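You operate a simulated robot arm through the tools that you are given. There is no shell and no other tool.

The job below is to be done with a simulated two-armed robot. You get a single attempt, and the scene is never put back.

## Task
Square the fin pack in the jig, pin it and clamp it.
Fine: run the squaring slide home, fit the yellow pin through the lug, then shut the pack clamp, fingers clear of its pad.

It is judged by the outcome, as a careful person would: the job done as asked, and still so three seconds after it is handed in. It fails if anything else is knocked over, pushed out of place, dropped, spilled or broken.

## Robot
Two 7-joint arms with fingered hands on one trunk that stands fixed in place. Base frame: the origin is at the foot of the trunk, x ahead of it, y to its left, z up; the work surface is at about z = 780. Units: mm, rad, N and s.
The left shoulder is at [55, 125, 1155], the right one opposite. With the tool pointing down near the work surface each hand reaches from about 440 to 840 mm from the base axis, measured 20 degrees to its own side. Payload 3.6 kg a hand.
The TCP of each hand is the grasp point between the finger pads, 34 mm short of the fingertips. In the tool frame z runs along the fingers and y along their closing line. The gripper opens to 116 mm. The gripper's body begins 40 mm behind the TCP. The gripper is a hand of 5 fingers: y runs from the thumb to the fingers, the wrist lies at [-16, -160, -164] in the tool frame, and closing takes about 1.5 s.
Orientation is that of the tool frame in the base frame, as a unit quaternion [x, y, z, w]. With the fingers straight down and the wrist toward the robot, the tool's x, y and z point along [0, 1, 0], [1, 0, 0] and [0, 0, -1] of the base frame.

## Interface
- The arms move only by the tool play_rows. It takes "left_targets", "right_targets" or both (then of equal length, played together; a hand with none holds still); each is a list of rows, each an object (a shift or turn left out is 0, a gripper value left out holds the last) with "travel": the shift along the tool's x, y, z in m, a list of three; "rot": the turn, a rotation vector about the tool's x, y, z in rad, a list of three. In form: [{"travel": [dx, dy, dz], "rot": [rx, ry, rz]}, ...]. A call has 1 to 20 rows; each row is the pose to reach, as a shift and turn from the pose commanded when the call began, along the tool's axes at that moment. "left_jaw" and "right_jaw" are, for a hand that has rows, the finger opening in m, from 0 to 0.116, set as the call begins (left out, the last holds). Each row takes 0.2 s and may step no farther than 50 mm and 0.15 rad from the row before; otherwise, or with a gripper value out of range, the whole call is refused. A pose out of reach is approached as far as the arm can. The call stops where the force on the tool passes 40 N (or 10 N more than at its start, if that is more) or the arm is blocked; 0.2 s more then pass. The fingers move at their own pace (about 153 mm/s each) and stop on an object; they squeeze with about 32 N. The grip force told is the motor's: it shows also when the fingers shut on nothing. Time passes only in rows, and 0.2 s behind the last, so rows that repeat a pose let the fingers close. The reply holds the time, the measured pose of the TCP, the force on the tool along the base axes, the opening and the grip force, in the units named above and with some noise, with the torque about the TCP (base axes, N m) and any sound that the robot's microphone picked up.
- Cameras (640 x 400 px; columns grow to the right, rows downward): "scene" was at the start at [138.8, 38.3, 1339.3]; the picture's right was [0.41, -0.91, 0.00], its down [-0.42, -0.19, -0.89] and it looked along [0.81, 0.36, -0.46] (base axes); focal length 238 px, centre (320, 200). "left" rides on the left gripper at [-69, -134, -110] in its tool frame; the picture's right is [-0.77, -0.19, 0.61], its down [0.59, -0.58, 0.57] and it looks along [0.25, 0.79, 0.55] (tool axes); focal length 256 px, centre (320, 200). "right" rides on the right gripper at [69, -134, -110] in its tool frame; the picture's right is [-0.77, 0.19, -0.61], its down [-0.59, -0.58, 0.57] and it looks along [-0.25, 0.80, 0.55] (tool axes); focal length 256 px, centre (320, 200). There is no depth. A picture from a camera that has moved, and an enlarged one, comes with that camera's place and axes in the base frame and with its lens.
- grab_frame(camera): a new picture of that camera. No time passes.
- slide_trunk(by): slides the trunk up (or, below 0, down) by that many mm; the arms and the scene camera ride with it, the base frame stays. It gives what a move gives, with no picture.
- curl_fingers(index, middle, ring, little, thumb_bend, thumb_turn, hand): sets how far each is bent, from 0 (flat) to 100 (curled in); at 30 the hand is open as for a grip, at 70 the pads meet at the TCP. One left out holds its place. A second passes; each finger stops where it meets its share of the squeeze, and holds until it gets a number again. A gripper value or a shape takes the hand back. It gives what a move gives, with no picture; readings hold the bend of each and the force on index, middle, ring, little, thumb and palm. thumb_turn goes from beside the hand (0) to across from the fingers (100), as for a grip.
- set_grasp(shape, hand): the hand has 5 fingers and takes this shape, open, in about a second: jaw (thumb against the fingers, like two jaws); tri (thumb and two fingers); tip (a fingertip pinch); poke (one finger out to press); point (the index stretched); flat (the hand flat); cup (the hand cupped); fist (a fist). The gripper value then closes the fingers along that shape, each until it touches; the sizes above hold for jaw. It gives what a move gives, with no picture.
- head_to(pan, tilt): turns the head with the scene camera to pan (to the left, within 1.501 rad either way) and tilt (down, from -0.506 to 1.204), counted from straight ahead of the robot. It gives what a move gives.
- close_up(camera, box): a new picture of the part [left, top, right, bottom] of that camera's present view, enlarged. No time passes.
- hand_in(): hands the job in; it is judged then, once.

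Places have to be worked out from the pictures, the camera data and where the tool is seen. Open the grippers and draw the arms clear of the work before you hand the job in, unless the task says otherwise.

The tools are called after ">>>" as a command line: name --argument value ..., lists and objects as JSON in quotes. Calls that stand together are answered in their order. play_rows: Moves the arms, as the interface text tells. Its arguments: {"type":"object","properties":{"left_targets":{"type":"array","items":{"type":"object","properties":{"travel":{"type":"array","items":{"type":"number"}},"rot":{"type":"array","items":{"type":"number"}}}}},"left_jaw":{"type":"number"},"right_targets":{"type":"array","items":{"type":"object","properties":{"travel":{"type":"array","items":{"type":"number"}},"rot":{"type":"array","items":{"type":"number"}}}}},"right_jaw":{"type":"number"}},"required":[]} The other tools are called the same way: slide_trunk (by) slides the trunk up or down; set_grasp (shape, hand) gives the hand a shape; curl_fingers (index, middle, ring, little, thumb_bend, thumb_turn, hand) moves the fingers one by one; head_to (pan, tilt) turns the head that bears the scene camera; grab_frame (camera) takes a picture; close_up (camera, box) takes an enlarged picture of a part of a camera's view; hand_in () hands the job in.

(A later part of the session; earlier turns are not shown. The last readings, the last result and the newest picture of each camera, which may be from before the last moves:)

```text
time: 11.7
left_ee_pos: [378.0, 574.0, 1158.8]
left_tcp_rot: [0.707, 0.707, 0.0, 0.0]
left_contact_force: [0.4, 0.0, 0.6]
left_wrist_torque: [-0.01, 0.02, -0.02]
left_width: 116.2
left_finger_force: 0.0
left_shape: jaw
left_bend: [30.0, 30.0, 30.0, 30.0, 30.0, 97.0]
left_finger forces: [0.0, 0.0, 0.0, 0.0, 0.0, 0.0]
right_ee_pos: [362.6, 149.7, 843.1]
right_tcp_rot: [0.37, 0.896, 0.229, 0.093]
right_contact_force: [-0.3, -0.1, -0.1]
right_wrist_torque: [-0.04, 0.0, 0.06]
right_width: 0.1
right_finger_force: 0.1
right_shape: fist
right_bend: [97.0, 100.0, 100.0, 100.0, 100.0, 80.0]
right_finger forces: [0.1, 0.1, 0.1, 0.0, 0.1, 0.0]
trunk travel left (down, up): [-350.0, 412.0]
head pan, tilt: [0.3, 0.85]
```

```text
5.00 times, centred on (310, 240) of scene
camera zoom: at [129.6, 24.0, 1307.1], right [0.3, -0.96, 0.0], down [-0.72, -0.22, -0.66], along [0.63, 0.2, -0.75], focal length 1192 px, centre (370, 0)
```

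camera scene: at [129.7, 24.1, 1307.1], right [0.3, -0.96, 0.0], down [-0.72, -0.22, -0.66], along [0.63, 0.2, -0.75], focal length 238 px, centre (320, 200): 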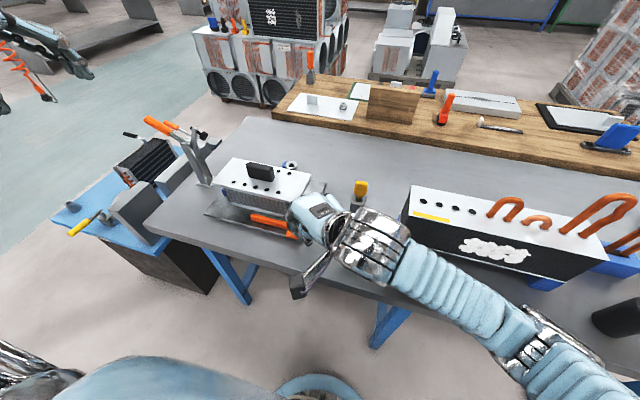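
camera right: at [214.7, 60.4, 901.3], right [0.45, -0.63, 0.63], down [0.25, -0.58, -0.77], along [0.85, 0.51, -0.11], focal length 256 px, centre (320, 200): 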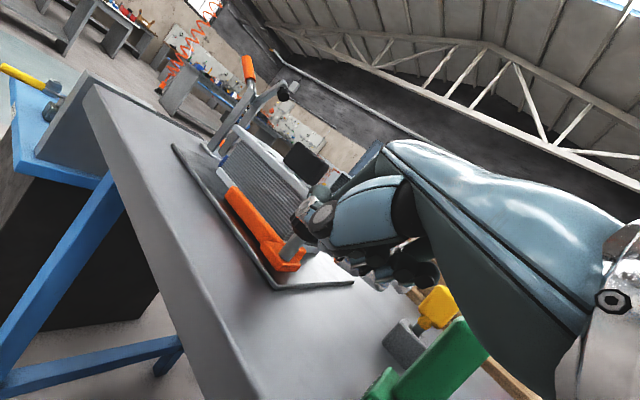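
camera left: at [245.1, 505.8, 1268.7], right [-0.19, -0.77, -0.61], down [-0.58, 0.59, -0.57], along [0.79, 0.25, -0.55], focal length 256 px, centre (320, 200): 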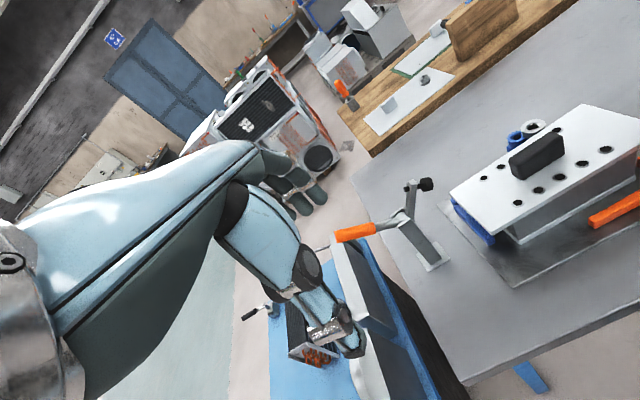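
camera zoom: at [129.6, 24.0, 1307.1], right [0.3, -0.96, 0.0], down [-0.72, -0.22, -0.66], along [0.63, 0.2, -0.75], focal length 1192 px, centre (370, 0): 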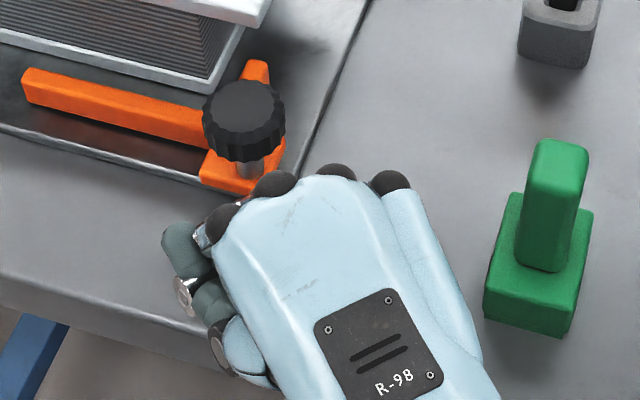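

Knob now lies in line with the middle/ring knuckles, about 34 mm ahead of the fist front. I advance diagonally in small rows, watching force and sound.

>>> play_rows --right_targets '[{"travel": [0, 0.0044, 0.0024]}, {"travel": [0, 0.0088, 0.0048]}, {"travel": [0, 0.0132, 0.0072]}, {"travel": [0, 0.0176, 0.0096]}, {"travel": [0, 0.022, 0.012]}, {"travel": [0, 0.0263, 0.0144]}]'

>>> close_up --camera "scene" --box '[240, 180, 350, 270]'

```text
time: 13.1
left_ee_pos: [377.7, 574.6, 1158.7]
left_tcp_rot: [0.707, 0.707, 0.0, 0.0]
left_contact_force: [-0.4, 0.1, 0.1]
left_wrist_torque: [0.02, -0.03, 0.03]
left_width: 115.8
left_finger_force: 0.1
left_shape: jaw
left_bend: [30.0, 30.0, 30.0, 30.0, 30.0, 97.0]
left_finger forces: [0.0, 0.1, 0.0, 0.0, 0.0, 0.0]
right_ee_pos: [383.6, 171.8, 842.3]
right_tcp_rot: [0.369, 0.896, 0.229, 0.093]
right_contact_force: [-1.5, -0.8, -0.1]
right_wrist_torque: [-0.02, -0.01, -0.05]
right_width: 0.0
right_finger_force: 0.2
right_shape: fist
right_bend: [97.0, 100.0, 100.0, 100.0, 100.0, 80.0]
right_finger forces: [0.0, 1.7, 0.0, 0.0, 0.0, 0.0]
trunk travel left (down, up): [-350.0, 412.0]
head pan, tilt: [0.3, 0.85]
```

```text
4.44 times, centred on (295, 225) of scene
camera zoom: at [129.5, 24.2, 1307.1], right [0.3, -0.96, 0.0], down [-0.72, -0.22, -0.66], along [0.63, 0.2, -0.75], focal length 1060 px, centre (431, 89)
```

zoom: 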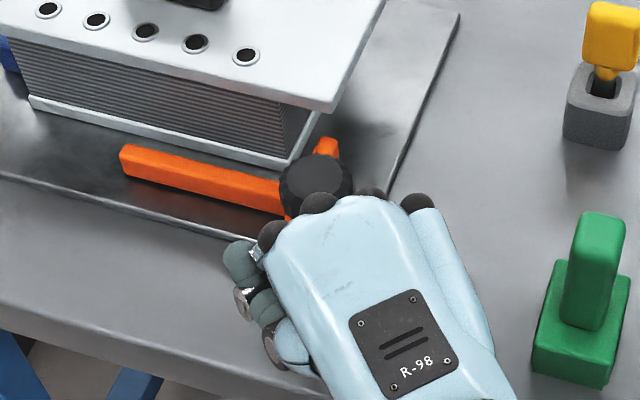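

Contact is made (middle finger 1.7 N). I keep pushing along the diagonal in 4 mm rows.

>>> play_rows --right_targets '[{"travel": [0, 0.0035, 0.0019]}, {"travel": [0, 0.007, 0.0038]}, {"travel": [0, 0.0105, 0.0057]}, {"travel": [0, 0.014, 0.0077]}, {"travel": [0, 0.0176, 0.0096]}]'

>>> close_up --camera "scene" --box '[230, 150, 350, 260]'

>>> close_up --camera "left" --box '[480, 100, 640, 300]'

```text
time: 14.2
left_ee_pos: [377.0, 574.0, 1157.8]
left_tcp_rot: [0.707, 0.708, 0.0, 0.0]
left_contact_force: [0.0, 0.1, 0.5]
left_wrist_torque: [-0.01, -0.01, 0.0]
left_width: 115.9
left_finger_force: 0.0
left_shape: jaw
left_bend: [30.0, 30.0, 30.0, 30.0, 30.0, 97.0]
left_finger forces: [0.0, 0.0, 0.1, 0.0, 0.0, 0.1]
right_ee_pos: [397.0, 186.0, 842.7]
right_tcp_rot: [0.37, 0.896, 0.228, 0.094]
right_contact_force: [-5.7, -1.4, 1.1]
right_wrist_torque: [-0.01, -0.07, -0.04]
right_width: 0.0
right_finger_force: 0.1
right_shape: fist
right_bend: [97.0, 100.0, 100.0, 100.0, 100.0, 80.0]
right_finger forces: [0.1, 6.0, 0.0, 0.0, 0.0, 0.0]
trunk travel left (down, up): [-350.0, 412.0]
head pan, tilt: [0.3, 0.85]
```

```text
3.64 times, centred on (290, 205) of scene
camera zoom: at [128.7, 23.8, 1307.2], right [0.3, -0.96, 0.0], down [-0.72, -0.22, -0.66], along [0.63, 0.2, -0.75], focal length 867 px, centre (429, 182)
```

zoom: 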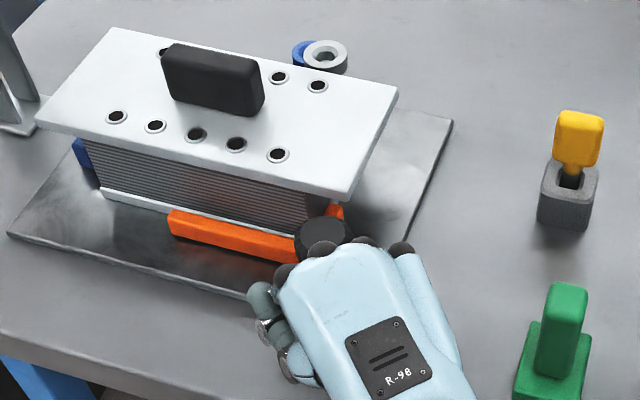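

```text
2.00 times, centred on (560, 200) of left
camera zoom: at [243.9, 505.3, 1269.1], right [-0.19, -0.77, -0.61], down [-0.58, 0.59, -0.57], along [0.8, 0.25, -0.55], focal length 512 px, centre (-160, 200)
```

zoom: 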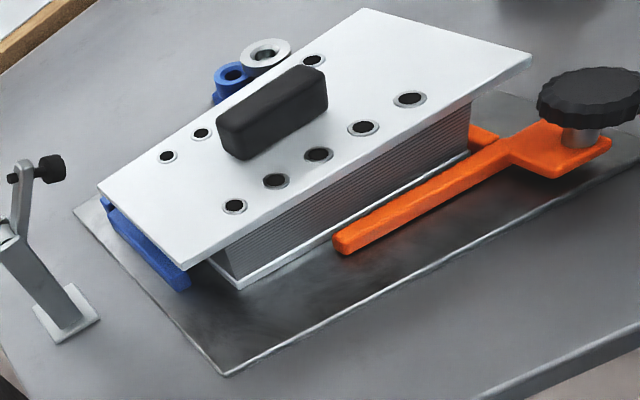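

The slide runs diagonally as expected and is about to meet the pack. I continue.

>>> play_rows --right_targets '[{"travel": [0, 0.0035, 0.0019]}, {"travel": [0, 0.007, 0.0038]}, {"travel": [0, 0.0105, 0.0057]}, {"travel": [0, 0.014, 0.0077]}]'

>>> close_up --camera "scene" --box '[230, 150, 350, 260]'

>>> close_up --camera "left" --box '[480, 100, 640, 300]'

```text
time: 15.2
left_ee_pos: [377.9, 574.2, 1159.1]
left_tcp_rot: [0.707, 0.708, -0.001, 0.0]
left_contact_force: [0.3, 0.4, 0.0]
left_wrist_torque: [0.02, 0.02, -0.05]
left_width: 116.1
left_finger_force: 0.1
left_shape: jaw
left_bend: [30.0, 30.0, 30.0, 30.0, 30.0, 97.0]
left_finger forces: [0.1, 0.1, 0.1, 0.1, 0.1, 0.0]
right_ee_pos: [407.6, 197.7, 842.9]
right_tcp_rot: [0.37, 0.895, 0.229, 0.094]
right_contact_force: [-7.4, -1.0, 0.0]
right_wrist_torque: [0.01, -0.12, -0.04]
right_width: 0.0
right_finger_force: 0.1
right_shape: fist
right_bend: [97.0, 100.0, 100.0, 100.0, 100.0, 80.0]
right_finger forces: [0.0, 7.7, 0.0, 0.0, 0.0, 0.0]
trunk travel left (down, up): [-350.0, 412.0]
head pan, tilt: [0.3, 0.85]
```

```text
3.64 times, centred on (290, 205) of scene
camera zoom: at [128.6, 24.0, 1307.2], right [0.3, -0.96, 0.0], down [-0.72, -0.22, -0.66], along [0.63, 0.2, -0.75], focal length 867 px, centre (429, 182)
```

zoom: 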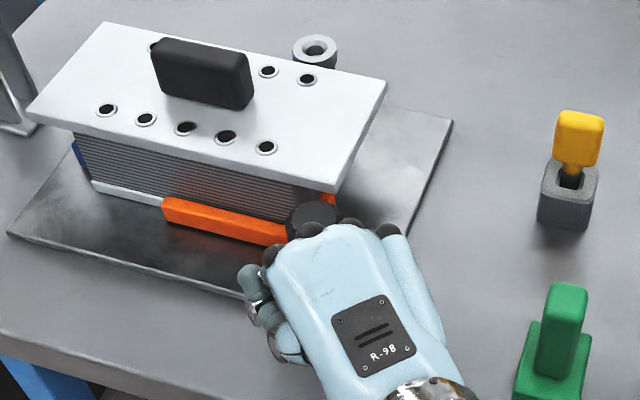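

```text
2.00 times, centred on (560, 200) of left
camera zoom: at [243.8, 505.4, 1269.0], right [-0.19, -0.77, -0.61], down [-0.58, 0.59, -0.57], along [0.8, 0.25, -0.55], focal length 512 px, centre (-160, 200)
```

zoom: 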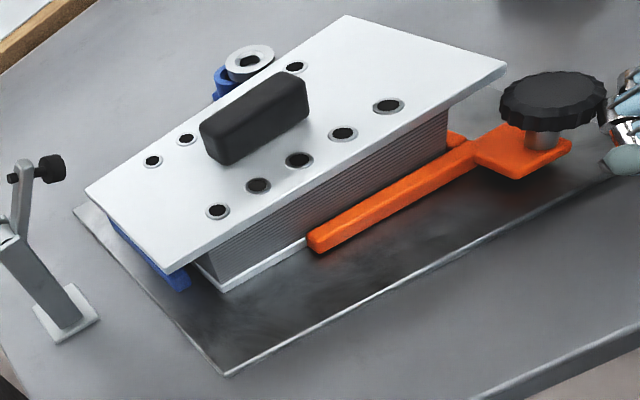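

The pack is moving with the slide and the grey ring is coming over the blue one. I continue in smaller rows until the force rises.

>>> play_rows --right_targets '[{"travel": [0, 0.0026, 0.0014]}, {"travel": [0, 0.0053, 0.0029]}, {"travel": [0, 0.0079, 0.0043]}, {"travel": [0, 0.0105, 0.0057]}]'

>>> close_up --camera "scene" --box '[230, 150, 350, 260]'

>>> close_up --camera "left" --box '[480, 100, 640, 300]'

```text
time: 16.2
left_ee_pos: [376.7, 573.8, 1157.8]
left_tcp_rot: [0.707, 0.708, -0.001, 0.0]
left_contact_force: [-0.6, -0.7, -0.8]
left_wrist_torque: [-0.02, -0.02, 0.0]
left_width: 116.2
left_finger_force: 0.0
left_shape: jaw
left_bend: [30.0, 30.0, 30.0, 30.0, 30.0, 97.0]
left_finger forces: [0.0, 0.1, 0.0, 0.0, 0.0, 0.1]
right_ee_pos: [417.0, 208.6, 841.9]
right_tcp_rot: [0.37, 0.896, 0.229, 0.094]
right_contact_force: [-8.3, -0.8, 1.3]
right_wrist_torque: [0.04, -0.13, 0.0]
right_width: 0.0
right_finger_force: 0.0
right_shape: fist
right_bend: [97.0, 100.0, 100.0, 100.0, 100.0, 80.0]
right_finger forces: [0.1, 8.8, 0.0, 0.1, 0.0, 0.0]
trunk travel left (down, up): [-350.0, 412.0]
head pan, tilt: [0.3, 0.85]
```

```text
3.64 times, centred on (290, 205) of scene
camera zoom: at [128.5, 24.1, 1307.2], right [0.3, -0.96, 0.0], down [-0.72, -0.22, -0.66], along [0.63, 0.2, -0.75], focal length 867 px, centre (429, 182)
```

zoom: 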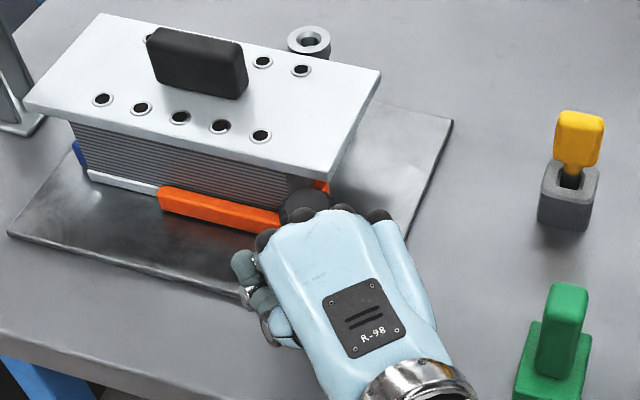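

```text
2.00 times, centred on (560, 200) of left
camera zoom: at [243.6, 505.6, 1269.0], right [-0.19, -0.77, -0.61], down [-0.58, 0.59, -0.57], along [0.8, 0.25, -0.55], focal length 512 px, centre (-160, 200)
```

zoom: 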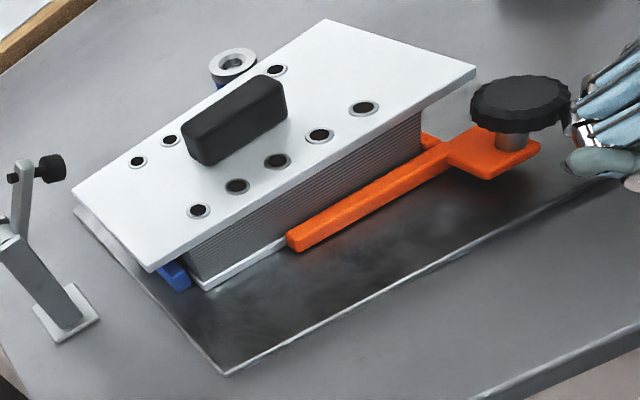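

Nearly aligned; force steady at ~8 N so it is not yet against the stop. I push on in 2 mm rows.

>>> play_rows --right_targets '[{"travel": [0, 0.0018, 0.001]}, {"travel": [0, 0.0035, 0.0019]}, {"travel": [0, 0.0053, 0.0029]}, {"travel": [0, 0.007, 0.0038]}, {"travel": [0, 0.0088, 0.0048]}]'

>>> close_up --camera "scene" --box '[230, 150, 350, 260]'

>>> close_up --camera "left" --box '[480, 100, 640, 300]'

```text
time: 17.6
left_ee_pos: [375.7, 571.6, 1161.4]
left_tcp_rot: [0.707, 0.707, 0.002, 0.001]
left_contact_force: [1.1, 0.1, 0.2]
left_wrist_torque: [0.06, 0.02, 0.02]
left_width: 116.0
left_finger_force: 0.1
left_shape: jaw
left_bend: [30.0, 30.0, 30.0, 30.0, 30.0, 97.0]
left_finger forces: [0.0, 0.1, 0.0, 0.1, 0.1, 0.1]
right_ee_pos: [420.3, 213.3, 844.1]
right_tcp_rot: [0.368, 0.896, 0.23, 0.092]
right_contact_force: [-29.7, -14.1, 5.5]
right_wrist_torque: [0.08, -0.48, -0.64]
right_width: 0.1
right_finger_force: 0.1
right_shape: fist
right_bend: [97.0, 100.0, 100.0, 100.0, 100.0, 80.0]
right_finger forces: [0.1, 17.7, 17.3, 0.1, 0.0, 0.0]
trunk travel left (down, up): [-350.0, 412.0]
head pan, tilt: [0.3, 0.85]
stopped in row 5 (right hand): the force on the tool passed its limit at 47 N (the readings are from after the stop); the commanded pose is now the measured one
```

```text
3.64 times, centred on (290, 205) of scene
camera zoom: at [125.6, 21.3, 1307.6], right [0.29, -0.96, 0.0], down [-0.72, -0.22, -0.66], along [0.63, 0.2, -0.75], focal length 867 px, centre (429, 182)
```

zoom: 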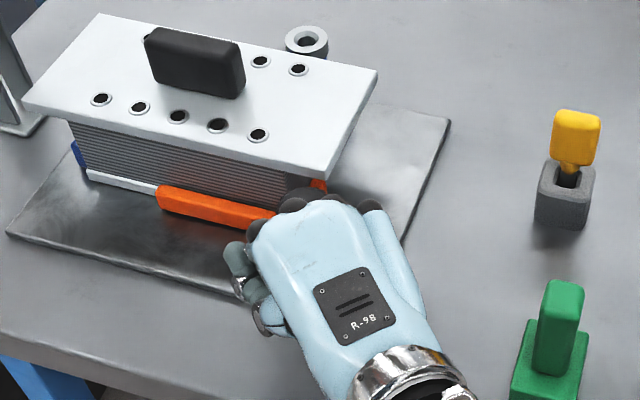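

```text
2.00 times, centred on (560, 200) of left
camera zoom: at [242.0, 502.8, 1270.7], right [-0.19, -0.77, -0.61], down [-0.58, 0.59, -0.57], along [0.8, 0.25, -0.55], focal length 512 px, centre (-160, 200)
```

zoom: 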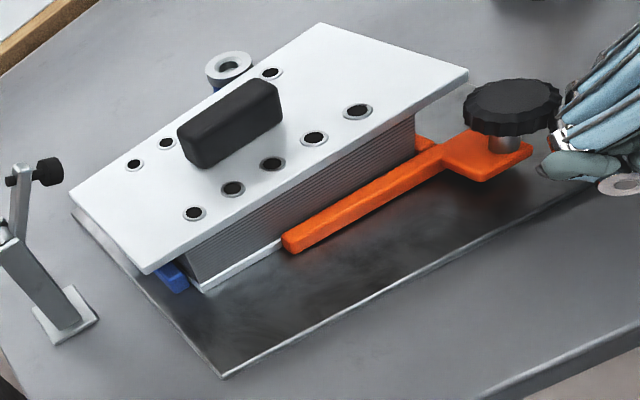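

The push met a hard stop (47 N) — the slide is home. I check the lug rings for alignment while still holding.

>>> close_up --camera "left" --box '[490, 100, 570, 160]'

>>> close_up --camera "scene" --box '[260, 145, 340, 195]'

>>> close_up --camera "left" --box '[550, 130, 640, 230]'

>>> close_up --camera "left" --box '[500, 190, 600, 260]'

```text
6.67 times, centred on (530, 130) of left
camera zoom: at [242.0, 502.8, 1270.7], right [-0.19, -0.77, -0.61], down [-0.58, 0.59, -0.57], along [0.8, 0.25, -0.55], focal length 1707 px, centre (-1080, 667)
```

zoom: 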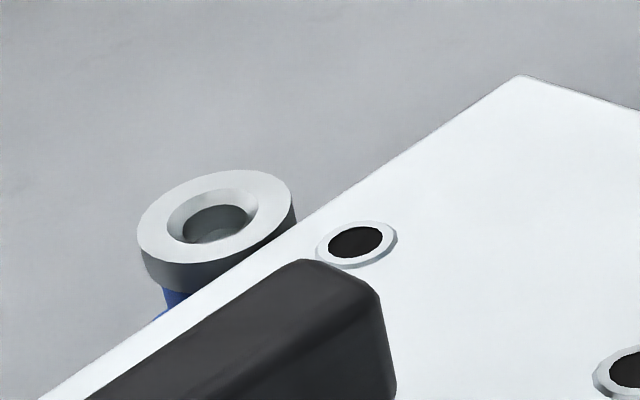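

```text
8.00 times, centred on (300, 170) of scene
camera zoom: at [125.6, 21.3, 1307.6], right [0.29, -0.96, 0.0], down [-0.72, -0.22, -0.66], along [0.63, 0.2, -0.75], focal length 1908 px, centre (480, 440)
```

zoom: 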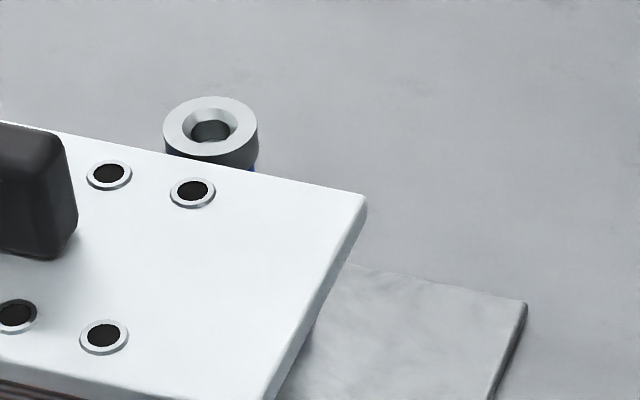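

```text
4.00 times, centred on (595, 180) of left
camera zoom: at [242.0, 502.8, 1270.7], right [-0.19, -0.77, -0.61], down [-0.58, 0.59, -0.57], along [0.8, 0.25, -0.55], focal length 1024 px, centre (-780, 280)
```

zoom: 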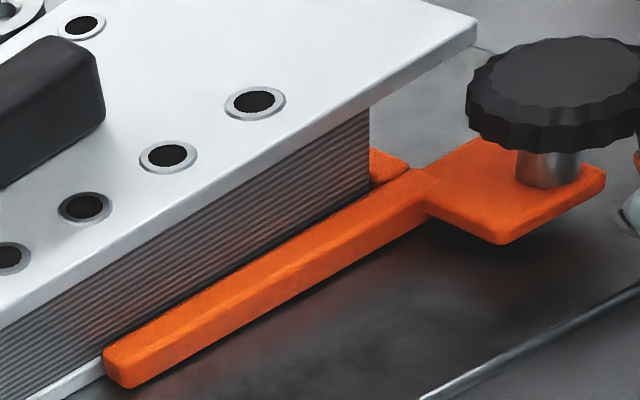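

```text
5.71 times, centred on (550, 225) of left
camera zoom: at [242.0, 502.8, 1270.7], right [-0.19, -0.77, -0.61], down [-0.58, 0.59, -0.57], along [0.8, 0.25, -0.55], focal length 1463 px, centre (-994, 57)
```

zoom: 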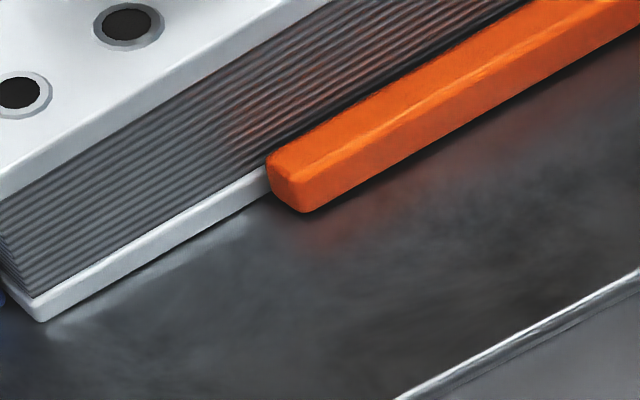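

Holes now look concentric, with daylight through them; the lug centre is near (616, 275, 865). I back the fist off along the diagonal and check that the slide and pack stay put.

>>> play_rows --right_targets '[{"travel": [0, -0.0088, -0.0048]}, {"travel": [0, -0.0219, -0.012]}, {"travel": [0, -0.0395, -0.0216]}, {"travel": [0, -0.0527, -0.0287]}]'

>>> close_up --camera "left" --box '[480, 100, 640, 220]'

>>> close_up --camera "scene" --box '[230, 145, 350, 255]'

```text
time: 18.6
left_ee_pos: [377.1, 572.7, 1157.2]
left_tcp_rot: [0.706, 0.708, 0.0, 0.0]
left_contact_force: [-0.3, 0.7, 0.5]
left_wrist_torque: [0.0, 0.02, -0.02]
left_width: 115.9
left_finger_force: 0.1
left_shape: jaw
left_bend: [30.0, 30.0, 30.0, 30.0, 30.0, 97.0]
left_finger forces: [0.0, 0.0, 0.1, 0.0, 0.0, 0.2]
right_ee_pos: [383.7, 171.7, 840.9]
right_tcp_rot: [0.37, 0.896, 0.228, 0.093]
right_contact_force: [0.8, 0.2, 0.5]
right_wrist_torque: [0.0, 0.0, 0.0]
right_width: 0.0
right_finger_force: 0.1
right_shape: fist
right_bend: [97.0, 100.0, 100.0, 100.0, 100.0, 80.0]
right_finger forces: [0.0, 0.0, 0.1, 0.0, 0.0, 0.0]
trunk travel left (down, up): [-350.0, 412.0]
head pan, tilt: [0.3, 0.85]
```

```text
3.33 times, centred on (560, 160) of left
camera zoom: at [245.3, 505.2, 1268.8], right [-0.19, -0.77, -0.61], down [-0.58, 0.59, -0.57], along [0.79, 0.25, -0.55], focal length 853 px, centre (-480, 333)
```

zoom: 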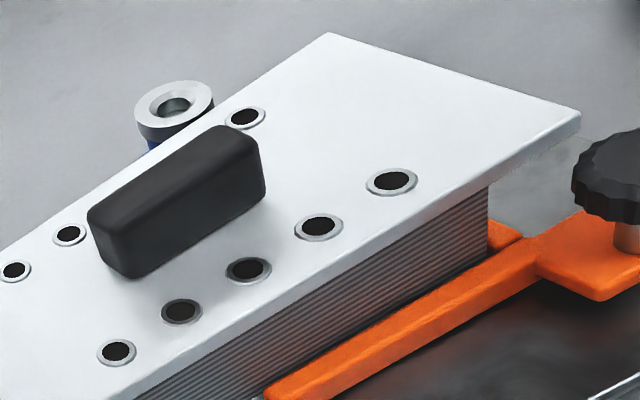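

```text
3.64 times, centred on (290, 200) of scene
camera zoom: at [129.6, 23.6, 1307.1], right [0.3, -0.96, 0.0], down [-0.72, -0.22, -0.66], along [0.63, 0.2, -0.75], focal length 867 px, centre (429, 200)
```

zoom: 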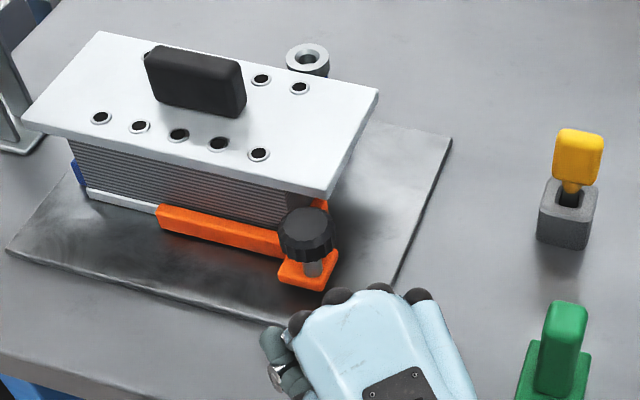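

The slide and pack stay home after release and the lug hole is clear at about (616, 274, 866). I raise the right hand straight up and park it to the right, out of the left arm's way.

>>> play_rows --right_targets '[{"travel": [0, 0.0192, -0.0351]}, {"travel": [0, 0.0383, -0.0702]}, {"travel": [0, 0.0575, -0.1054]}, {"travel": [0, 0.0766, -0.1405]}, {"travel": [0, 0.0958, -0.1756]}, {"travel": [-0.03, 0.072, -0.195]}, {"travel": [-0.06, 0.048, -0.2145]}, {"travel": [-0.09, 0.024, -0.234]}, {"travel": [-0.12, 0.0, -0.2535]}, {"travel": [-0.15, -0.024, -0.273]}, {"travel": [-0.18, -0.048, -0.2925]}, {"travel": [-0.212, -0.071, -0.312]}]'

>>> grab_frame --camera "scene"

```text
time: 20.2
left_ee_pos: [380.0, 574.2, 1158.0]
left_tcp_rot: [0.708, 0.707, -0.001, -0.001]
left_contact_force: [-0.2, 0.4, 0.3]
left_wrist_torque: [0.01, 0.05, 0.03]
left_width: 115.9
left_finger_force: 0.1
left_shape: jaw
left_bend: [30.0, 30.0, 30.0, 30.0, 30.0, 97.0]
left_finger forces: [0.0, 0.0, 0.0, 0.0, 0.0, 0.0]
right_ee_pos: [414.5, 79.1, 1011.2]
right_tcp_rot: [0.344, 0.912, 0.13, 0.183]
right_contact_force: [0.2, -0.1, -0.2]
right_wrist_torque: [0.06, 0.02, -0.03]
right_width: 0.1
right_finger_force: 0.2
right_shape: fist
right_bend: [97.0, 100.0, 100.0, 100.0, 100.0, 80.0]
right_finger forces: [0.1, 0.1, 0.1, 0.1, 0.0, 0.0]
right hand out of reach, approached as far as the arm can: row 6, 7
trunk travel left (down, up): [-350.0, 412.0]
head pan, tilt: [0.3, 0.85]
stopped in row 7 (right hand): the arm was blocked; the commanded pose is now the measured one
```

```text
taken
camera scene: at [130.3, 24.0, 1307.0], right [0.29, -0.96, 0.0], down [-0.72, -0.22, -0.66], along [0.63, 0.19, -0.75], focal length 238 px, centre (320, 200)
```

scene: 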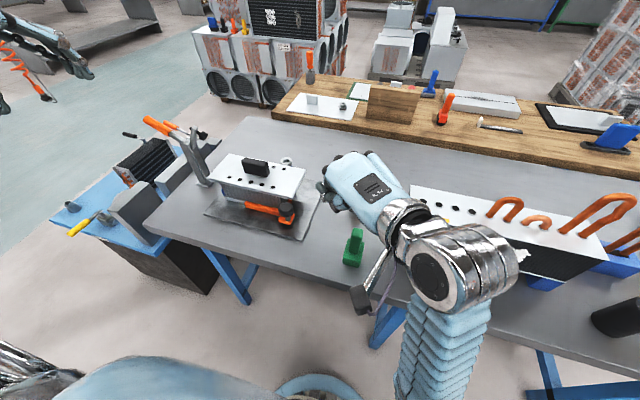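

The arm ran out of reach in that posture and stopped in free space at (414, 79, 1011), touching nothing. I unwind the wrist back to the natural orientation while rising slightly.

>>> play_rows --right_targets '[{"travel": [-0.007, 0.004, -0.006], "rot": [0.057, 0.01, 0.104]}, {"travel": [-0.014, 0.008, -0.012], "rot": [0.115, 0.02, 0.209]}, {"travel": [-0.021, 0.012, -0.018], "rot": [0.172, 0.029, 0.313]}, {"travel": [-0.028, 0.016, -0.025], "rot": [0.23, 0.039, 0.417]}, {"travel": [-0.034, 0.02, -0.031], "rot": [0.287, 0.049, 0.521]}, {"travel": [-0.041, 0.024, -0.037], "rot": [0.344, 0.059, 0.626]}, {"travel": [-0.048, 0.028, -0.043], "rot": [0.402, 0.068, 0.73]}, {"travel": [-0.0547, 0.032, -0.049], "rot": [0.459, 0.078, 0.834]}, {"travel": [-0.0547, 0.032, -0.049], "rot": [0.459, 0.078, 0.834]}]'

```text
time: 21.4
left_ee_pos: [379.3, 574.3, 1158.1]
left_tcp_rot: [0.706, 0.708, 0.0, 0.0]
left_contact_force: [-0.6, -0.6, -0.1]
left_wrist_torque: [0.0, 0.02, -0.02]
left_width: 115.8
left_finger_force: 0.0
left_shape: jaw
left_bend: [30.0, 30.0, 30.0, 30.0, 30.0, 97.0]
left_finger forces: [0.0, 0.0, 0.0, 0.0, 0.1, 0.0]
right_ee_pos: [452.7, 30.7, 1030.9]
right_tcp_rot: [0.59, 0.798, 0.008, 0.124]
right_contact_force: [-0.5, -0.8, 0.6]
right_wrist_torque: [0.0, 0.02, 0.0]
right_width: 0.0
right_finger_force: 0.1
right_shape: fist
right_bend: [97.0, 100.0, 100.0, 100.0, 100.0, 80.0]
right_finger forces: [0.0, 0.0, 0.0, 0.0, 0.0, 0.0]
trunk travel left (down, up): [-350.0, 412.0]
head pan, tilt: [0.3, 0.85]
stopped in row 5 (right hand): the arm was blocked; the commanded pose is now the measured one
```

It stopped again, still with no contact force; I look to see what limits it.

>>> grab_frame --camera "scene"

>>> grab_frame --camera "right"

>>> grab_frame --camera "left"

```text
taken
camera scene: at [129.9, 24.4, 1307.1], right [0.3, -0.96, 0.0], down [-0.72, -0.22, -0.66], along [0.63, 0.2, -0.75], focal length 238 px, centre (320, 200)
```

scene: 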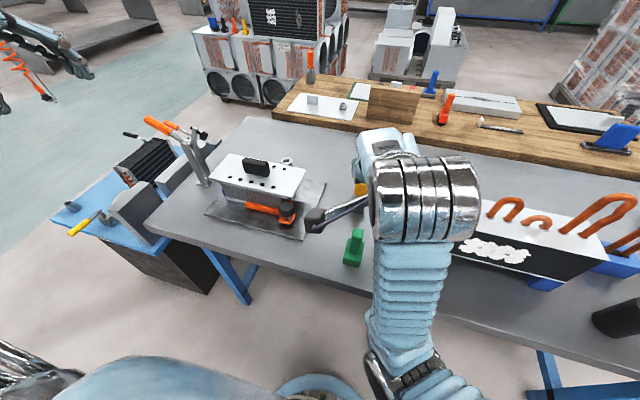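

```text
taken
camera right: at [285.9, 70.9, 1103.9], right [0.26, -0.59, 0.77], down [-0.27, -0.81, -0.53], along [0.93, -0.07, -0.36], focal length 256 px, centre (320, 200)
```

right: 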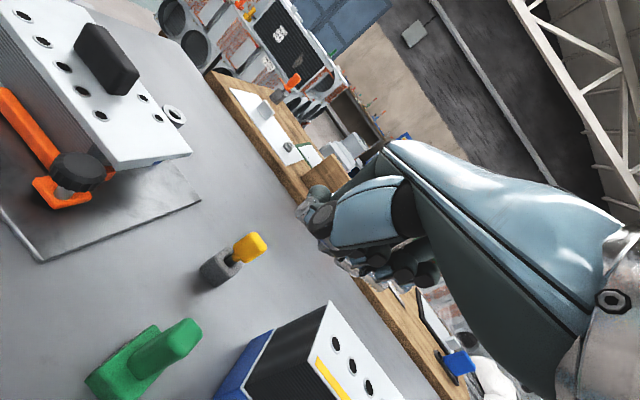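

```text
taken
camera left: at [245.4, 505.9, 1268.6], right [-0.19, -0.77, -0.61], down [-0.58, 0.59, -0.57], along [0.79, 0.25, -0.55], focal length 256 px, centre (320, 200)
```

left: 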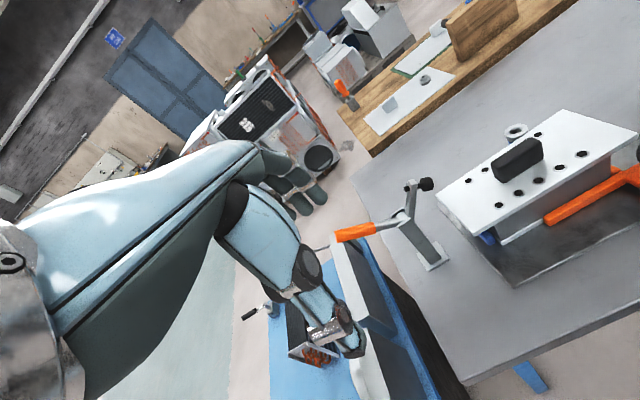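

Nothing is touching; it's only the arm posture. I continue rotating to natural while moving right and up to a comfortable parking spot.

>>> play_rows --right_targets '[{"travel": [-0.02, 0.006, -0.0054], "rot": [0.031, 0.028, 0.05]}, {"travel": [-0.04, 0.012, -0.0108], "rot": [0.063, 0.055, 0.099]}, {"travel": [-0.061, 0.018, -0.0162], "rot": [0.095, 0.083, 0.149]}, {"travel": [-0.081, 0.024, -0.0216], "rot": [0.126, 0.111, 0.198]}, {"travel": [-0.102, 0.03, -0.027], "rot": [0.158, 0.138, 0.248]}, {"travel": [-0.122, 0.0355, -0.0324], "rot": [0.189, 0.166, 0.297]}, {"travel": [-0.122, 0.0355, -0.0324], "rot": [0.189, 0.166, 0.297]}]'

```text
time: 23.0
left_ee_pos: [378.5, 574.8, 1157.8]
left_tcp_rot: [0.706, 0.709, 0.0, 0.001]
left_contact_force: [0.6, -0.8, -0.8]
left_wrist_torque: [-0.01, 0.0, -0.01]
left_width: 115.9
left_finger_force: 0.0
left_shape: jaw
left_bend: [30.0, 30.0, 30.0, 30.0, 30.0, 97.0]
left_finger forces: [0.0, 0.0, 0.1, 0.1, 0.0, 0.2]
right_ee_pos: [533.2, -82.1, 1073.5]
right_tcp_rot: [0.716, 0.698, -0.007, 0.012]
right_contact_force: [-0.3, 0.0, 0.0]
right_wrist_torque: [0.0, -0.01, 0.0]
right_width: 0.0
right_finger_force: 0.1
right_shape: fist
right_bend: [97.0, 100.0, 100.0, 100.0, 100.0, 80.0]
right_finger forces: [0.0, 0.1, 0.1, 0.0, 0.0, 0.1]
right hand out of reach, approached as far as the arm can: row 4, 5, 6, 7
trunk travel left (down, up): [-350.0, 412.0]
head pan, tilt: [0.3, 0.85]
```

The right hand is back near natural orientation at (533, -82, 1073). I move it further right and up to clear the pin area.

>>> play_rows --right_targets '[{"travel": [-0.03, -0.005, -0.02]}, {"travel": [-0.06, -0.01, -0.04]}, {"travel": [-0.09, -0.015, -0.06]}, {"travel": [-0.12, -0.02, -0.08]}, {"travel": [-0.15, -0.02, -0.1]}, {"travel": [-0.15, -0.02, -0.1]}]'

>>> grab_frame --camera "scene"

```text
time: 24.4
left_ee_pos: [378.9, 574.9, 1157.5]
left_tcp_rot: [0.706, 0.708, -0.001, 0.0]
left_contact_force: [1.1, 0.0, 0.3]
left_wrist_torque: [-0.05, -0.01, 0.02]
left_width: 116.0
left_finger_force: 0.2
left_shape: jaw
left_bend: [30.0, 30.0, 30.0, 30.0, 30.0, 97.0]
left_finger forces: [0.1, 0.0, 0.0, 0.1, 0.1, 0.0]
right_ee_pos: [508.5, -224.5, 1168.2]
right_tcp_rot: [0.713, 0.701, -0.001, -0.004]
right_contact_force: [0.4, -0.1, -1.1]
right_wrist_torque: [-0.02, 0.01, -0.03]
right_width: 0.1
right_finger_force: 0.0
right_shape: fist
right_bend: [97.0, 100.0, 100.0, 100.0, 100.0, 80.0]
right_finger forces: [0.0, 0.1, 0.1, 0.0, 0.0, 0.0]
right hand out of reach, approached as far as the arm can: row 1, 2, 3, 4
trunk travel left (down, up): [-350.0, 412.0]
head pan, tilt: [0.3, 0.85]
```

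```text
taken
camera scene: at [129.8, 24.1, 1307.1], right [0.3, -0.96, 0.0], down [-0.72, -0.22, -0.66], along [0.63, 0.2, -0.75], focal length 238 px, centre (320, 200)
```

scene: 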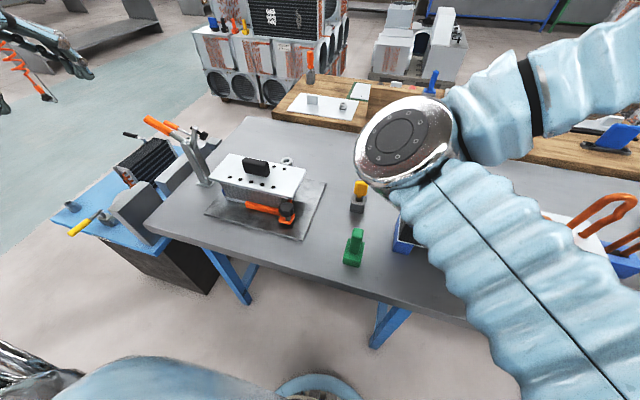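

The right elbow has swung inward near (350, 0, 1155). Before choosing which hand takes the pin, I look at where the left arm's elbow is.

>>> head_to --pan 0.9 --tilt 0.9

>>> grab_frame --camera "scene"

>>> head_to --pan -0.4 --tilt 0.7

>>> grab_frame --camera "scene"

```text
time: 25.4
left_ee_pos: [379.3, 574.6, 1157.5]
left_tcp_rot: [0.706, 0.708, 0.0, -0.001]
left_contact_force: [-0.4, -0.1, -0.1]
left_wrist_torque: [0.0, 0.0, 0.01]
left_width: 116.1
left_finger_force: 0.0
left_shape: jaw
left_bend: [30.0, 30.0, 30.0, 30.0, 30.0, 97.0]
left_finger forces: [0.0, 0.1, 0.1, 0.0, 0.1, 0.0]
right_ee_pos: [509.5, -223.3, 1171.6]
right_tcp_rot: [0.714, 0.7, 0.002, -0.003]
right_contact_force: [-0.7, -1.1, -0.3]
right_wrist_torque: [0.01, -0.01, -0.03]
right_width: 0.0
right_finger_force: 0.0
right_shape: fist
right_bend: [97.0, 100.0, 100.0, 100.0, 100.0, 80.0]
right_finger forces: [0.0, 0.1, 0.0, 0.0, 0.1, 0.0]
trunk travel left (down, up): [-350.0, 412.0]
head pan, tilt: [0.901, 0.901]
```

```text
taken
camera scene: at [102.1, 60.1, 1303.2], right [0.78, -0.62, 0.0], down [-0.49, -0.61, -0.62], along [0.39, 0.49, -0.78], focal length 238 px, centre (320, 200)
```

scene: 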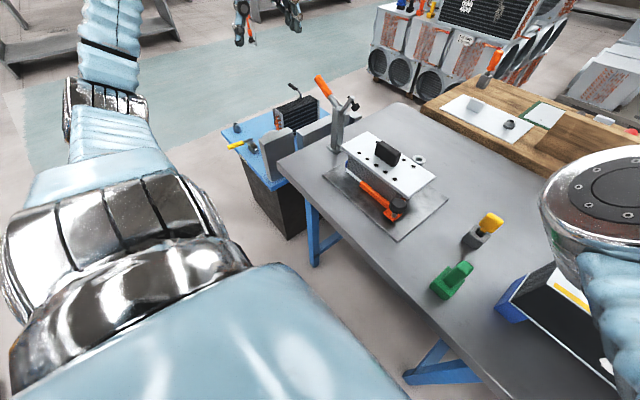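

```text
time: 26.9
left_ee_pos: [378.7, 573.9, 1158.0]
left_tcp_rot: [0.706, 0.708, 0.0, -0.001]
left_contact_force: [0.3, 0.1, 0.3]
left_wrist_torque: [-0.03, -0.05, -0.01]
left_width: 116.0
left_finger_force: 0.1
left_shape: jaw
left_bend: [30.0, 30.0, 30.0, 30.0, 30.0, 97.0]
left_finger forces: [0.0, 0.0, 0.0, 0.0, 0.0, 0.1]
right_ee_pos: [508.7, -223.6, 1173.0]
right_tcp_rot: [0.714, 0.7, 0.002, -0.002]
right_contact_force: [-0.6, 0.1, 0.2]
right_wrist_torque: [0.02, -0.03, -0.01]
right_width: 0.0
right_finger_force: 0.1
right_shape: fist
right_bend: [97.0, 100.0, 100.0, 100.0, 100.0, 80.0]
right_finger forces: [0.0, 0.0, 0.1, 0.0, 0.0, 0.0]
trunk travel left (down, up): [-350.0, 412.0]
head pan, tilt: [-0.4, 0.7]
```

```text
taken
camera scene: at [133.5, -32.0, 1319.4], right [-0.39, -0.92, 0.0], down [-0.59, 0.25, -0.76], along [0.7, -0.3, -0.64], focal length 238 px, centre (320, 200)
```

scene: 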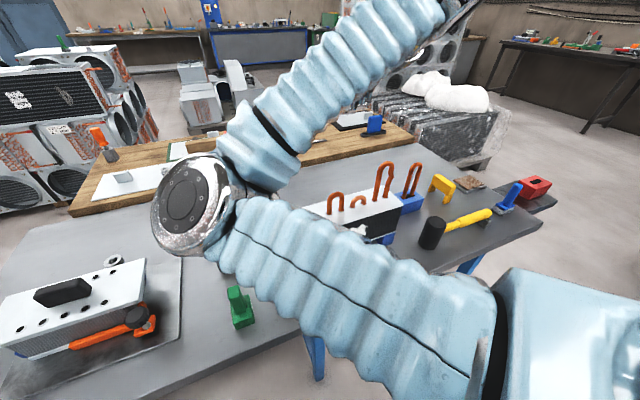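

The left elbow is outboard, while the right elbow intrudes over the bench. I move the right hand ~230 mm further right so its elbow clears the left arm's workspace.

>>> play_rows --right_targets '[{"travel": [-0.04, -0.005, 0]}, {"travel": [-0.08, -0.01, 0]}, {"travel": [-0.12, -0.02, 0]}, {"travel": [-0.16, -0.03, 0]}, {"travel": [-0.2, -0.04, 0]}, {"travel": [-0.23, -0.05, 0]}, {"travel": [-0.23, -0.05, 0]}]'

>>> grab_frame --camera "scene"

```text
time: 28.5
left_ee_pos: [378.7, 574.7, 1157.8]
left_tcp_rot: [0.706, 0.708, 0.0, 0.001]
left_contact_force: [0.1, -0.6, 0.1]
left_wrist_torque: [-0.03, 0.02, 0.0]
left_width: 115.8
left_finger_force: 0.1
left_shape: jaw
left_bend: [30.0, 30.0, 30.0, 30.0, 30.0, 97.0]
left_finger forces: [0.0, 0.0, 0.0, 0.0, 0.0, 0.0]
right_ee_pos: [462.0, -448.7, 1171.7]
right_tcp_rot: [0.707, 0.707, 0.0, -0.002]
right_contact_force: [0.2, 0.3, 0.5]
right_wrist_torque: [0.02, 0.05, 0.0]
right_width: 0.1
right_finger_force: 0.1
right_shape: fist
right_bend: [97.0, 100.0, 100.0, 100.0, 100.0, 80.0]
right_finger forces: [0.0, 0.1, 0.0, 0.0, 0.0, 0.0]
trunk travel left (down, up): [-350.0, 412.0]
head pan, tilt: [-0.4, 0.7]
```

```text
taken
camera scene: at [133.5, -31.9, 1319.4], right [-0.39, -0.92, 0.0], down [-0.59, 0.25, -0.76], along [0.7, -0.3, -0.64], focal length 238 px, centre (320, 200)
```

scene: 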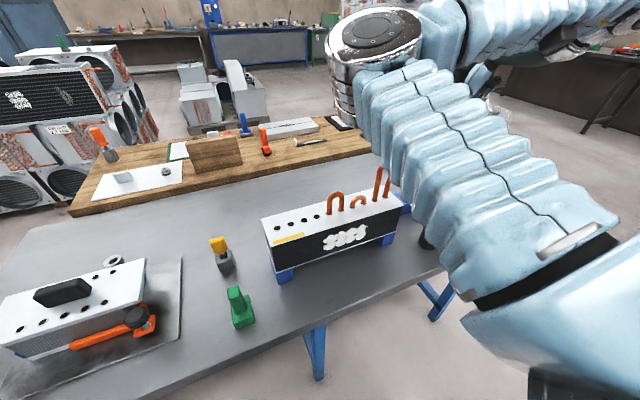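

The right arm is well clear. I bring the left hand across at height to above the pin, keeping the natural orientation.

>>> play_rows --left_targets '[{"travel": [-0.04, 0.014, 0]}, {"travel": [-0.08, 0.028, 0]}, {"travel": [-0.12, 0.042, 0]}, {"travel": [-0.16, 0.056, 0]}, {"travel": [-0.2, 0.07, 0]}, {"travel": [-0.24, 0.084, 0]}, {"travel": [-0.28, 0.098, 0]}, {"travel": [-0.32, 0.112, 0]}, {"travel": [-0.36, 0.126, 0]}, {"travel": [-0.4, 0.14, 0]}, {"travel": [-0.44, 0.154, 0]}, {"travel": [-0.48, 0.168, 0]}, {"travel": [-0.523, 0.182, 0]}, {"travel": [-0.523, 0.182, 0]}]'

>>> head_to --pan 0.25 --tilt 0.75

>>> grab_frame --camera "scene"

>>> grab_frame --camera "left"

```text
time: 31.5
left_ee_pos: [561.3, 53.4, 1157.8]
left_tcp_rot: [0.707, 0.707, 0.0, 0.0]
left_contact_force: [-0.4, -0.7, 0.6]
left_wrist_torque: [-0.03, -0.04, 0.03]
left_width: 115.8
left_finger_force: 0.1
left_shape: jaw
left_bend: [30.0, 30.0, 30.0, 30.0, 30.0, 97.0]
left_finger forces: [0.1, 0.0, 0.0, 0.0, 0.1, 0.0]
right_ee_pos: [461.9, -448.6, 1172.8]
right_tcp_rot: [0.707, 0.707, 0.001, -0.003]
right_contact_force: [-0.3, 0.1, -0.3]
right_wrist_torque: [-0.01, -0.01, 0.01]
right_width: 0.0
right_finger_force: 0.1
right_shape: fist
right_bend: [97.0, 100.0, 100.0, 100.0, 100.0, 80.0]
right_finger forces: [0.1, 0.0, 0.0, 0.1, 0.0, 0.1]
trunk travel left (down, up): [-350.0, 412.0]
head pan, tilt: [-0.4, 0.7]
```

```text
time: 32.5
left_ee_pos: [562.2, 51.6, 1155.8]
left_tcp_rot: [0.706, 0.708, 0.001, 0.0]
left_contact_force: [-0.2, 0.2, -0.3]
left_wrist_torque: [-0.01, 0.01, 0.0]
left_width: 116.0
left_finger_force: 0.2
left_shape: jaw
left_bend: [30.0, 30.0, 30.0, 30.0, 30.0, 97.0]
left_finger forces: [0.0, 0.0, 0.0, 0.1, 0.1, 0.1]
right_ee_pos: [460.9, -449.3, 1171.1]
right_tcp_rot: [0.708, 0.706, 0.001, -0.003]
right_contact_force: [0.6, 0.3, -0.2]
right_wrist_torque: [0.04, -0.02, 0.0]
right_width: 0.0
right_finger_force: 0.1
right_shape: fist
right_bend: [97.0, 100.0, 100.0, 100.0, 100.0, 80.0]
right_finger forces: [0.0, 0.1, 0.0, 0.0, 0.0, 0.0]
trunk travel left (down, up): [-350.0, 412.0]
head pan, tilt: [0.25, 0.75]
```

```text
taken
camera scene: at [135.5, 20.4, 1315.1], right [0.25, -0.97, 0.0], down [-0.66, -0.17, -0.73], along [0.71, 0.18, -0.68], focal length 238 px, centre (320, 200)
```

scene: 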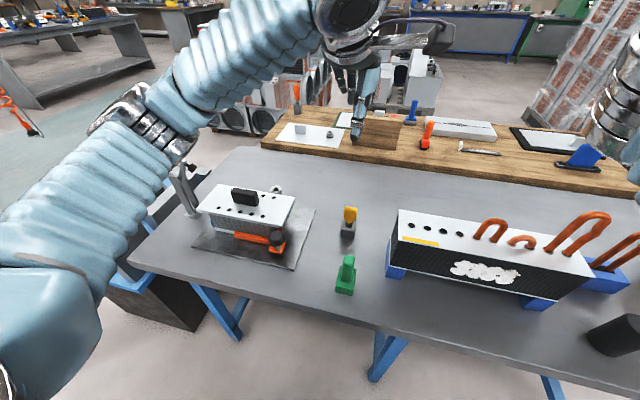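

```text
taken
camera left: at [428.1, -16.5, 1267.0], right [-0.19, -0.77, -0.61], down [-0.58, 0.59, -0.57], along [0.79, 0.25, -0.55], focal length 256 px, centre (320, 200)
```

left: 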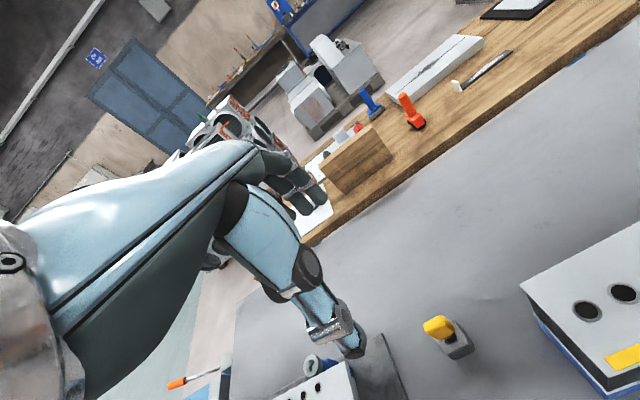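

The left hand is above the pin with a good outboard elbow. I take close-ups of the pin to pin down its position and the head's orientation.

>>> close_up --camera "left" --box '[400, 290, 500, 370]'

>>> close_up --camera "scene" --box '[320, 190, 380, 250]'

```text
5.00 times, centred on (450, 330) of left
camera zoom: at [428.1, -16.5, 1267.0], right [-0.19, -0.77, -0.61], down [-0.58, 0.59, -0.57], along [0.79, 0.25, -0.55], focal length 1280 px, centre (-330, -450)
```

zoom: 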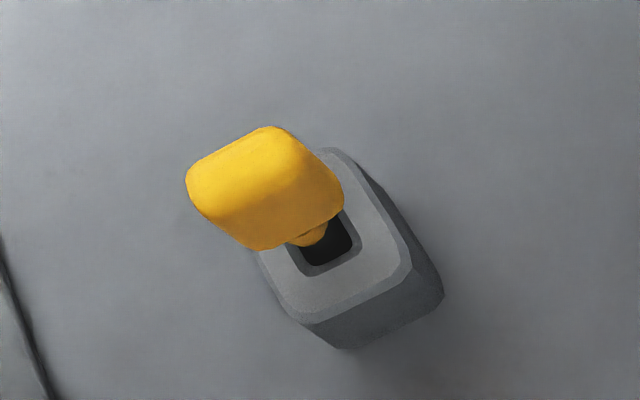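

```text
6.67 times, centred on (350, 220) of scene
camera zoom: at [135.5, 20.4, 1315.1], right [0.25, -0.97, 0.0], down [-0.66, -0.17, -0.73], along [0.71, 0.18, -0.68], focal length 1590 px, centre (120, 67)
```

zoom: 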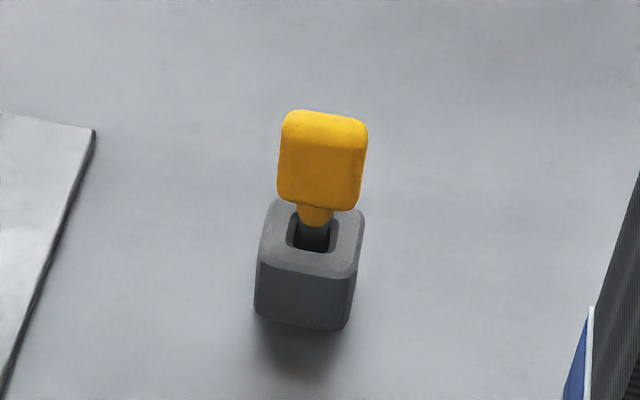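

Head top centre triangulates consistently to (580, 51, 873), long side along y, so the natural grasp (closing along x) fits. I descend to z≈960 first.

>>> play_rows --left_targets '[{"travel": [0, 0.006, 0.04]}, {"travel": [0, 0.012, 0.08]}, {"travel": [0, 0.018, 0.12]}, {"travel": [0, 0.018, 0.16]}, {"travel": [0, 0.018, 0.196]}, {"travel": [0, 0.018, 0.196]}]' --left_jaw 0.1

>>> grab_frame --camera "left"

>>> close_up --camera "scene" --box '[270, 90, 450, 260]'

```text
time: 33.9
left_ee_pos: [579.4, 51.1, 962.3]
left_tcp_rot: [0.707, 0.708, 0.0, 0.0]
left_contact_force: [-0.2, -0.8, -0.7]
left_wrist_torque: [-0.02, -0.03, 0.04]
left_width: 100.4
left_finger_force: 0.1
left_shape: jaw
left_bend: [32.0, 33.0, 41.0, 38.0, 0.0, 98.0]
left_finger forces: [0.0, 0.0, 0.1, 0.0, 0.0, 0.0]
right_ee_pos: [461.1, -448.8, 1172.7]
right_tcp_rot: [0.708, 0.707, 0.001, -0.003]
right_contact_force: [-0.6, -0.6, -1.1]
right_wrist_torque: [-0.01, 0.0, 0.03]
right_width: 0.0
right_finger_force: 0.1
right_shape: fist
right_bend: [97.0, 100.0, 100.0, 100.0, 100.0, 80.0]
right_finger forces: [0.0, 0.0, 0.0, 0.1, 0.0, 0.0]
trunk travel left (down, up): [-350.0, 412.0]
head pan, tilt: [0.25, 0.75]
```

```text
taken
camera left: at [446.1, -16.7, 1071.9], right [-0.19, -0.77, -0.61], down [-0.58, 0.59, -0.57], along [0.79, 0.25, -0.55], focal length 256 px, centre (320, 200)
```

left: 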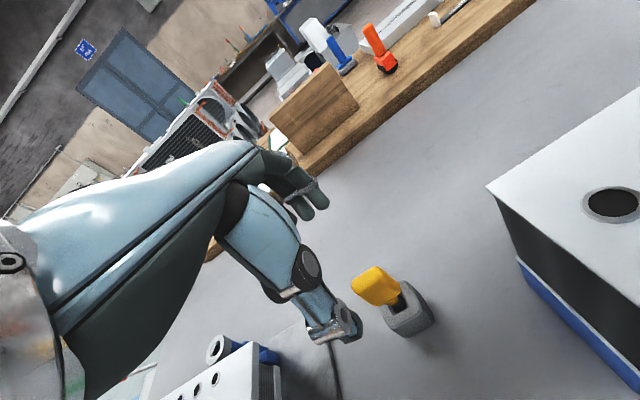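

```text
2.35 times, centred on (360, 175) of scene
camera zoom: at [135.4, 20.5, 1315.2], right [0.25, -0.97, 0.0], down [-0.66, -0.17, -0.73], along [0.71, 0.18, -0.68], focal length 561 px, centre (226, 259)
```

zoom: 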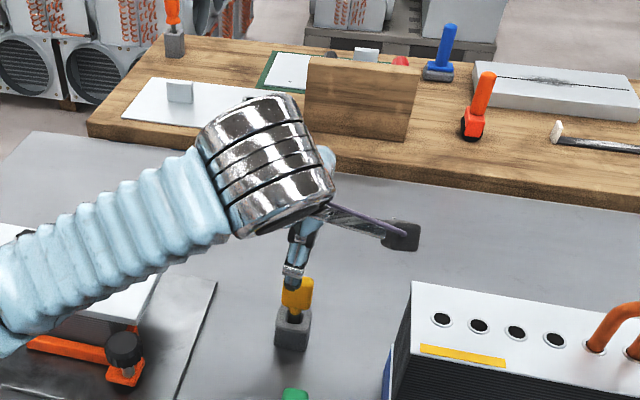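

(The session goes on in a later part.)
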